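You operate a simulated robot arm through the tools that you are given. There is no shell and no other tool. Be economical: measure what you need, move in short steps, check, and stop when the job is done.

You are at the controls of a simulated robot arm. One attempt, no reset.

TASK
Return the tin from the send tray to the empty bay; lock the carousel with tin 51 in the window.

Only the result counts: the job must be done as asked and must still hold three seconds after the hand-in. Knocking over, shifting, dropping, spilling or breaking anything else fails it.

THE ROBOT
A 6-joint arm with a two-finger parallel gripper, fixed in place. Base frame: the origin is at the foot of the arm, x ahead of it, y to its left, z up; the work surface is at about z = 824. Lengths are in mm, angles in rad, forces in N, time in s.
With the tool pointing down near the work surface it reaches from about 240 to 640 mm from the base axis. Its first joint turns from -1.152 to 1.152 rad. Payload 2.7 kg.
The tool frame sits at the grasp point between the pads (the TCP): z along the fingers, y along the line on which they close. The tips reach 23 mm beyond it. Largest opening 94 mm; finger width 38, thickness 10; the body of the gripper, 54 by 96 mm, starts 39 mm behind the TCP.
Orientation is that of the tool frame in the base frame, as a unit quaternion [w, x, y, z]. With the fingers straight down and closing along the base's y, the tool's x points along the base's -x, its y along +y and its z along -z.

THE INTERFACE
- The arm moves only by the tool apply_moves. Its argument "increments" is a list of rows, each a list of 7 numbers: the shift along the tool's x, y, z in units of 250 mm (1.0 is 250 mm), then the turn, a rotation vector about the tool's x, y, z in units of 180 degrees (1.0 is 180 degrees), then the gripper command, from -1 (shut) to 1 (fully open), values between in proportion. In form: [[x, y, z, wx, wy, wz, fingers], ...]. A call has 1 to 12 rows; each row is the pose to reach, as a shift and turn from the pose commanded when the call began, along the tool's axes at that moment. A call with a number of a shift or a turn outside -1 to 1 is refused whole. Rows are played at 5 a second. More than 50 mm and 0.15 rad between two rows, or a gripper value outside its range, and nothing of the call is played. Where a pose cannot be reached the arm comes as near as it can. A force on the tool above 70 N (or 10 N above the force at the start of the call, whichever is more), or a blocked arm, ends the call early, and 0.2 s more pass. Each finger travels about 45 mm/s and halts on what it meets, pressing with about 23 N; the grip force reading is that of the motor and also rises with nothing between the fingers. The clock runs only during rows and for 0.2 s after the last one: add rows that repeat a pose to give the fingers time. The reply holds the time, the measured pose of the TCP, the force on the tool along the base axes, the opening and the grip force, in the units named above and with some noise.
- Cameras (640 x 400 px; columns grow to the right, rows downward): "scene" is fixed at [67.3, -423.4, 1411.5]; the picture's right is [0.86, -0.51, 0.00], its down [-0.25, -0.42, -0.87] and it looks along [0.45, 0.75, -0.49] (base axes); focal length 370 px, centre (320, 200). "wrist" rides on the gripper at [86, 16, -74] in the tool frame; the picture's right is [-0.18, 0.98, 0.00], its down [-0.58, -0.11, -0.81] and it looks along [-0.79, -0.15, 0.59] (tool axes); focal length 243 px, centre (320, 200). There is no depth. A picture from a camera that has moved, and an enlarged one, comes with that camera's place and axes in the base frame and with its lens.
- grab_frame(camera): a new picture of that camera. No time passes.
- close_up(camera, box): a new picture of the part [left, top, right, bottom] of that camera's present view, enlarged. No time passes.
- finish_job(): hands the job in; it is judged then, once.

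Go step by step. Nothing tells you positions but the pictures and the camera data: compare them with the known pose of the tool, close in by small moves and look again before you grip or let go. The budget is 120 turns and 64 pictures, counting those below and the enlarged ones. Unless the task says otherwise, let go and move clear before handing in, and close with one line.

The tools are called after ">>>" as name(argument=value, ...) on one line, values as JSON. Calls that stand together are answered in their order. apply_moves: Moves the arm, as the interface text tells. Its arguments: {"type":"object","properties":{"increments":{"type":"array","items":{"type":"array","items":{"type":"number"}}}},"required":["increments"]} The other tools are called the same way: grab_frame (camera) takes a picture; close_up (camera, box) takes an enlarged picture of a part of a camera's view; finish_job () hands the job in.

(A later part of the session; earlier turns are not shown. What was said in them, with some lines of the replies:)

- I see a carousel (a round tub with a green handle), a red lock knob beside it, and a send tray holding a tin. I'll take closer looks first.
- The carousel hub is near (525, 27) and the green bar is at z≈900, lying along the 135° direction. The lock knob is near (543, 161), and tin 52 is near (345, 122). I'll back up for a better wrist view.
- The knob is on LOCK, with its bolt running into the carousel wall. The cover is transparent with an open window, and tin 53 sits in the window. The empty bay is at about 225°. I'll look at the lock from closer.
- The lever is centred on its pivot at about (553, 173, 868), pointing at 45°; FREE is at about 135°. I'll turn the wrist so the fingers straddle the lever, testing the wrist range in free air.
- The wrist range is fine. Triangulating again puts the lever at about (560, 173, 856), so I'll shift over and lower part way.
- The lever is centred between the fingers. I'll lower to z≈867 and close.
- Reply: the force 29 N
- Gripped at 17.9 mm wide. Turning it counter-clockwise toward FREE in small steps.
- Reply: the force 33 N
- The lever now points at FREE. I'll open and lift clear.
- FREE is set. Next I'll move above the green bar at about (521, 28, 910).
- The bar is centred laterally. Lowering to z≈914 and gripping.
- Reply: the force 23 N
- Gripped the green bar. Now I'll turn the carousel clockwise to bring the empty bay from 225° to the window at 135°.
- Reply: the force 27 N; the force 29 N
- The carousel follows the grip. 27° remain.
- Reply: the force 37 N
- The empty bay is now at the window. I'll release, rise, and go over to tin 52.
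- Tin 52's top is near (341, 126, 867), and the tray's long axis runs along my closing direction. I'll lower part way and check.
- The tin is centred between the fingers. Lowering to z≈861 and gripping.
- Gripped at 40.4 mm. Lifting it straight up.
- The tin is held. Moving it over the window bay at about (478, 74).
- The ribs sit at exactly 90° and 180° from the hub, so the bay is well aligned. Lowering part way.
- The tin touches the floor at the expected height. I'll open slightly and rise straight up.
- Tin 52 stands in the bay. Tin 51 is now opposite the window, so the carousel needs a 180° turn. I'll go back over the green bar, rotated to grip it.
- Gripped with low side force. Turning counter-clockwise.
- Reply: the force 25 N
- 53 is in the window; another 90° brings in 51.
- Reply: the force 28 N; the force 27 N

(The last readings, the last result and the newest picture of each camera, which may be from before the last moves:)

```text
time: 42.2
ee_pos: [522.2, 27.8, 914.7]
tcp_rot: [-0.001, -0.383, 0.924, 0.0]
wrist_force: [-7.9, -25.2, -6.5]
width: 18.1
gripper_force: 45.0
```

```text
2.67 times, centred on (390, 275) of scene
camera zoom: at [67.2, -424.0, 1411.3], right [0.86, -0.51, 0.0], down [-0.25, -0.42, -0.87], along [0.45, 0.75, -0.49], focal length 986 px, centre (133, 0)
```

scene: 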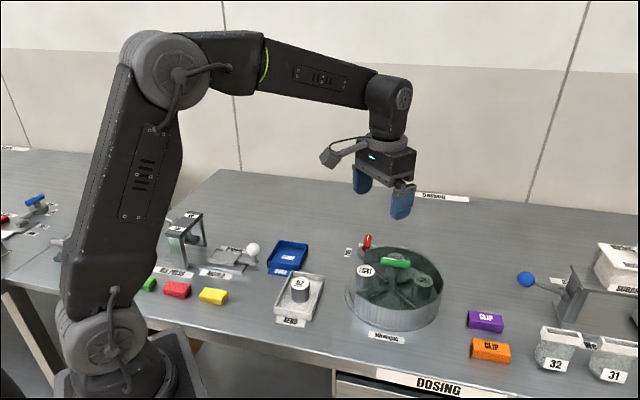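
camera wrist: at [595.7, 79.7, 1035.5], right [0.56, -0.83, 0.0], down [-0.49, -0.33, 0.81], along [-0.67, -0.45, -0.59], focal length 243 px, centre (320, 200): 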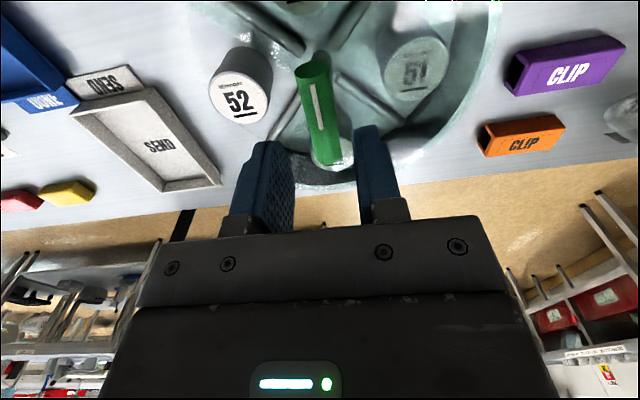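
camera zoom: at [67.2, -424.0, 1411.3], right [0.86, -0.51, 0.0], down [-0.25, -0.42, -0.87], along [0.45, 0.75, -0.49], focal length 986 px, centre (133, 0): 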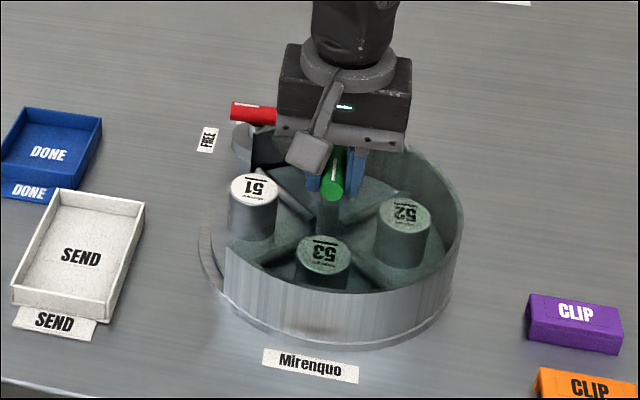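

51 is in the window. I'll release, rise, and go to the lock lever.

>>> apply_moves(increments=[[-0.003, -0.003, 0, 0, 0, 0, -1], [-0.003, -0.003, 0, 0, 0, 0, -0.28], [-0.003, -0.003, 0, 0, 0, 0, -0.28], [-0.003, -0.003, -0.12, 0, 0, 0, -0.28], [-0.003, -0.003, -0.25, 0, 0, 0, -0.28]])

>>> apply_moves(increments=[[-0.043, 0.025, 0, 0, 0, 0.042, -0.28], [-0.086, 0.05, 0, 0, 0, 0.084, -0.28], [-0.13, 0.074, 0, 0, 0, 0.126, -0.28], [-0.173, 0.099, 0, 0, 0, 0.168, -0.28], [-0.216, 0.124, 0, 0, 0, 0.21, -0.28], [-0.259, 0.149, 0, 0, 0, 0.252, -0.28], [-0.302, 0.173, 0, 0, 0, 0.294, -0.28], [-0.345, 0.198, 0, 0, 0, 0.336, -0.28], [-0.388, 0.223, 0, 0, 0, 0.378, -0.28], [-0.432, 0.248, 0, 0, 0, 0.42, -0.28], [-0.475, 0.273, 0, 0, 0, 0.462, -0.28], [-0.518, 0.297, 0, 0, 0, 0.5, -0.28]])

>>> grab_frame(camera="wrist")

>>> close_up(camera="scene", box=[310, 200, 470, 350])

```text
time: 43.4
ee_pos: [523.7, 29.6, 977.2]
tcp_rot: [0.0, -0.383, 0.924, 0.0]
wrist_force: [0.0, 0.0, -0.2]
width: 33.7
gripper_force: 0.0
```

```text
time: 46.0
ee_pos: [563.8, 174.0, 976.7]
tcp_rot: [0.0, 0.383, 0.924, 0.0]
wrist_force: [-0.1, 0.6, -0.5]
width: 33.7
gripper_force: 0.0
```

```text
22 pictures are left
camera wrist: at [514.1, 246.5, 1051.8], right [0.83, 0.56, 0.0], down [0.33, -0.49, 0.81], along [0.45, -0.67, -0.59], focal length 243 px, centre (320, 200)
```

wrist: 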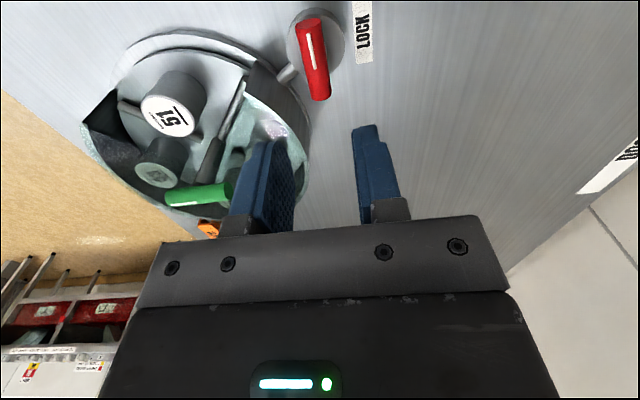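

```text
2.67 times, centred on (390, 275) of scene
camera zoom: at [67.3, -423.4, 1411.5], right [0.86, -0.51, 0.0], down [-0.25, -0.42, -0.87], along [0.45, 0.75, -0.49], focal length 986 px, centre (133, 0)
```

zoom: 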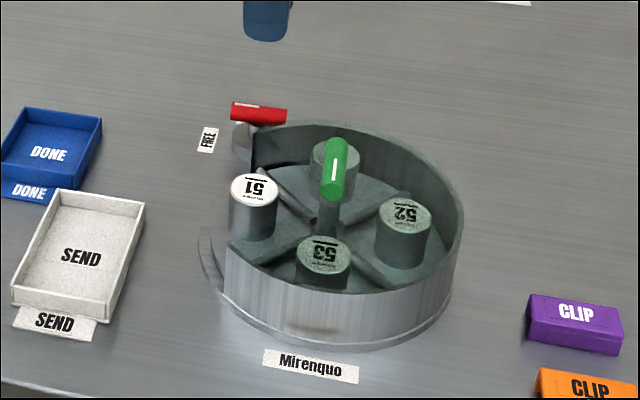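

>>> apply_moves(increments=[[0.004, -0.018, 0.12, 0, 0, 0, -0.28], [0.004, -0.018, 0.24, 0, 0, 0, -0.28], [0.004, -0.018, 0.33, 0, 0, 0, -0.28]])

>>> grab_frame(camera="wrist")

```text
time: 46.8
ee_pos: [560.2, 173.0, 895.4]
tcp_rot: [0.001, 0.383, 0.924, 0.001]
wrist_force: [0.1, 0.1, -0.6]
width: 33.7
gripper_force: 0.0
```

```text
20 pictures are left
camera wrist: at [510.0, 246.0, 968.9], right [0.83, 0.57, 0.0], down [0.33, -0.49, 0.81], along [0.46, -0.67, -0.59], focal length 243 px, centre (320, 200)
```

wrist: 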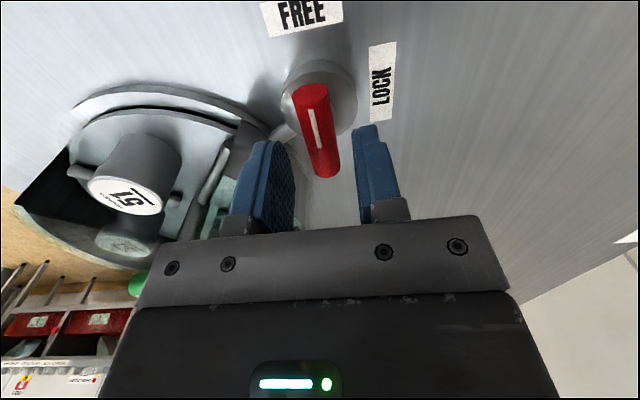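

>>> apply_moves(increments=[[0, -0.004, 0.06, 0, 0, 0, -0.28], [0, -0.004, 0.116, 0, 0, 0, -0.28], [0, -0.004, 0.116, 0, 0, 0, -1], [0, -0.004, 0.116, 0, 0, 0, -1], [0, -0.004, 0.116, 0, 0, 0, -1]])

```text
time: 48.0
ee_pos: [558.9, 172.6, 863.6]
tcp_rot: [0.001, 0.382, 0.924, 0.002]
wrist_force: [21.4, 14.7, -10.1]
width: 17.9
gripper_force: 44.5
```

Gripped. Turning clockwise toward LOCK.

>>> apply_moves(increments=[[0, 0.003, 0, 0, 0, 0.04, -1], [0, 0.003, 0, 0, 0, 0.08, -1], [0, 0.003, 0, 0, 0, 0.12, -1], [0, 0.003, 0, 0, 0, 0.16, -1], [0, 0.003, 0, 0, 0, 0.2, -1], [0, 0.003, 0, 0, 0, 0.25, -1]])

```text
refused: row 6 steps farther than a row can; nothing moved
```

>>> apply_moves(increments=[[0, 0.003, 0, 0, 0, 0.04, -1], [0, 0.003, 0, 0, 0, 0.08, -1], [0, 0.003, 0, 0, 0, 0.12, -1], [0, 0.003, 0, 0, 0, 0.16, -1], [0, 0.003, 0, 0, 0, 0.2, -1], [0, 0.003, 0, 0, 0, 0.24, -1]])

```text
time: 49.4
ee_pos: [560.1, 171.9, 863.9]
tcp_rot: [0.001, 0.696, 0.718, 0.004]
wrist_force: [26.1, 28.2, -14.8]
width: 17.9
gripper_force: 44.8
```

>>> apply_moves(increments=[[0.006, 0.006, 0, 0, 0, 0.04, -1], [0.006, 0.006, 0, 0, 0, 0.08, -1], [0.006, 0.006, 0, 0, 0, 0.12, -1], [0.006, 0.006, 0, 0, 0, 0.16, -1], [0.006, 0.006, 0, 0, 0, 0.2, -1], [0.006, 0.006, 0, 0, 0, 0.24, -1], [0.006, 0.006, 0, 0, 0, 0.26, -1], [0.006, 0.006, 0, 0, 0, 0.26, -1]])

>>> grab_frame(camera="wrist")

```text
time: 51.2
ee_pos: [561.1, 172.5, 863.8]
tcp_rot: [0.001, 0.924, 0.383, 0.001]
wrist_force: [21.4, 16.8, -20.8]
width: 17.9
gripper_force: 45.3
```

```text
19 pictures are left
camera wrist: at [633.2, 222.6, 939.0], right [0.56, -0.83, 0.0], down [-0.49, -0.33, 0.8], along [-0.66, -0.45, -0.59], focal length 243 px, centre (320, 200)
```

wrist: 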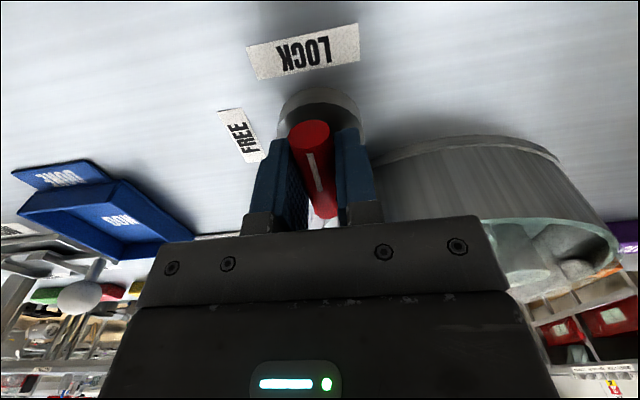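

The lever is back at LOCK. I'll give it a slight nudge to seat it, then release and rise.

>>> apply_moves(increments=[[0, 0, 0, 0, 0, 0.01, -1], [0, 0, 0, 0, 0, 0.01, -1], [0, 0, 0, 0, 0, 0, -0.28], [0, 0, 0, 0, 0, 0, -0.28], [0, 0, -0.13, 0, 0, 0, -0.28], [0, 0, -0.3, 0, 0, 0, -0.28], [0, 0, -0.45, 0, 0, 0, -0.28]])

>>> grab_frame(camera="wrist")

>>> close_up(camera="scene", box=[310, 200, 470, 350])

```text
time: 52.8
ee_pos: [560.4, 170.9, 978.8]
tcp_rot: [0.001, 0.924, 0.382, 0.0]
wrist_force: [0.3, 1.1, 0.8]
width: 33.9
gripper_force: 0.2
```

```text
18 pictures are left
camera wrist: at [633.4, 220.8, 1052.3], right [0.56, -0.83, 0.0], down [-0.49, -0.33, 0.81], along [-0.67, -0.46, -0.59], focal length 243 px, centre (320, 200)
```

wrist: 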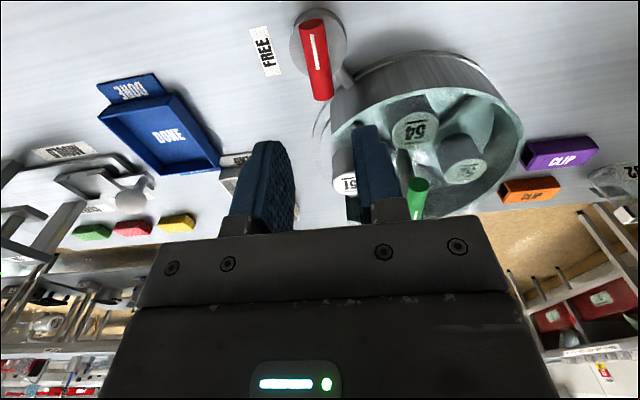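

```text
2.67 times, centred on (390, 275) of scene
camera zoom: at [67.3, -423.4, 1411.5], right [0.86, -0.51, 0.0], down [-0.25, -0.42, -0.87], along [0.45, 0.75, -0.49], focal length 986 px, centre (133, 0)
```

zoom: 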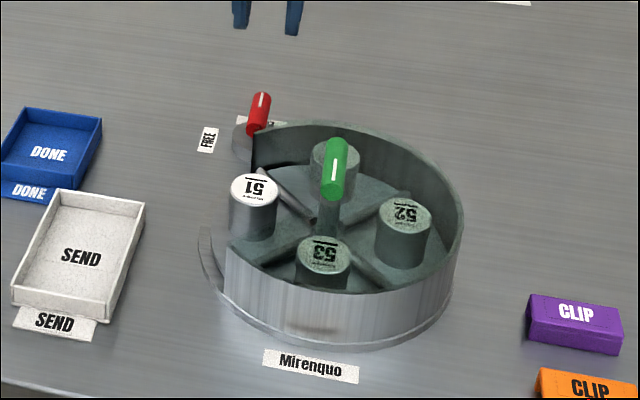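

All tins are in place. I'll compare the lever closely with its original locked look.

>>> close_up(camera="scene", box=[300, 180, 460, 280])

>>> close_up(camera="wrist", box=[240, 0, 400, 110])

```text
4.00 times, centred on (380, 230) of scene
camera zoom: at [67.3, -423.4, 1411.5], right [0.86, -0.51, 0.0], down [-0.25, -0.42, -0.87], along [0.45, 0.75, -0.49], focal length 1480 px, centre (80, 80)
```

zoom: 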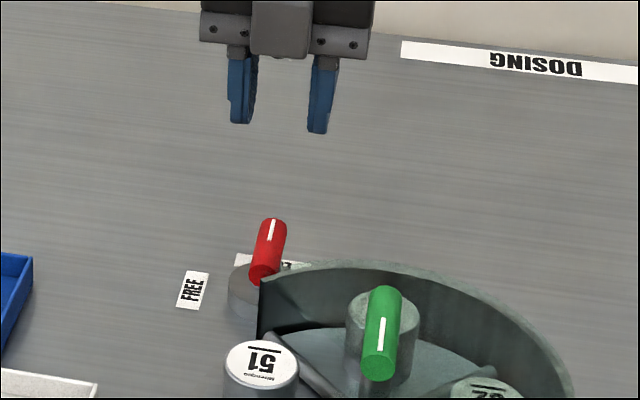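

```text
3.64 times, centred on (320, 55) of wrist
camera zoom: at [633.4, 220.8, 1052.3], right [0.56, -0.83, 0.0], down [-0.49, -0.33, 0.81], along [-0.67, -0.46, -0.59], focal length 882 px, centre (320, 727)
```

zoom: 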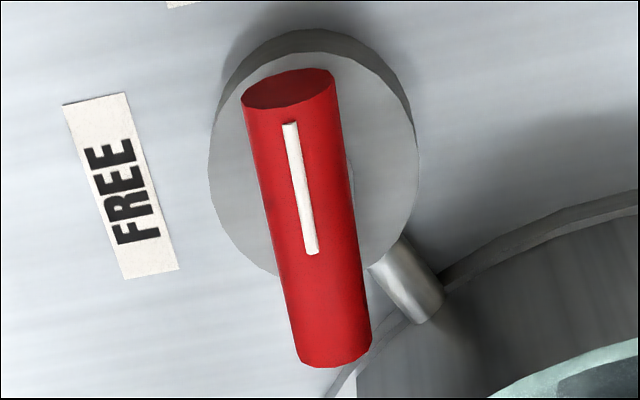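

The lever looks the same as its original locked position, the bolt runs into the wall, and 51 is in the window. Handing in.

>>> finish_job()

```text
The job is handed in.
```

I put tin 52 back in the empty bay, turned the carousel so tin 51 is in the window, and set the lever to LOCK. In the last pictures the lever matched its original locked position. The gripper is open and clear of everything.
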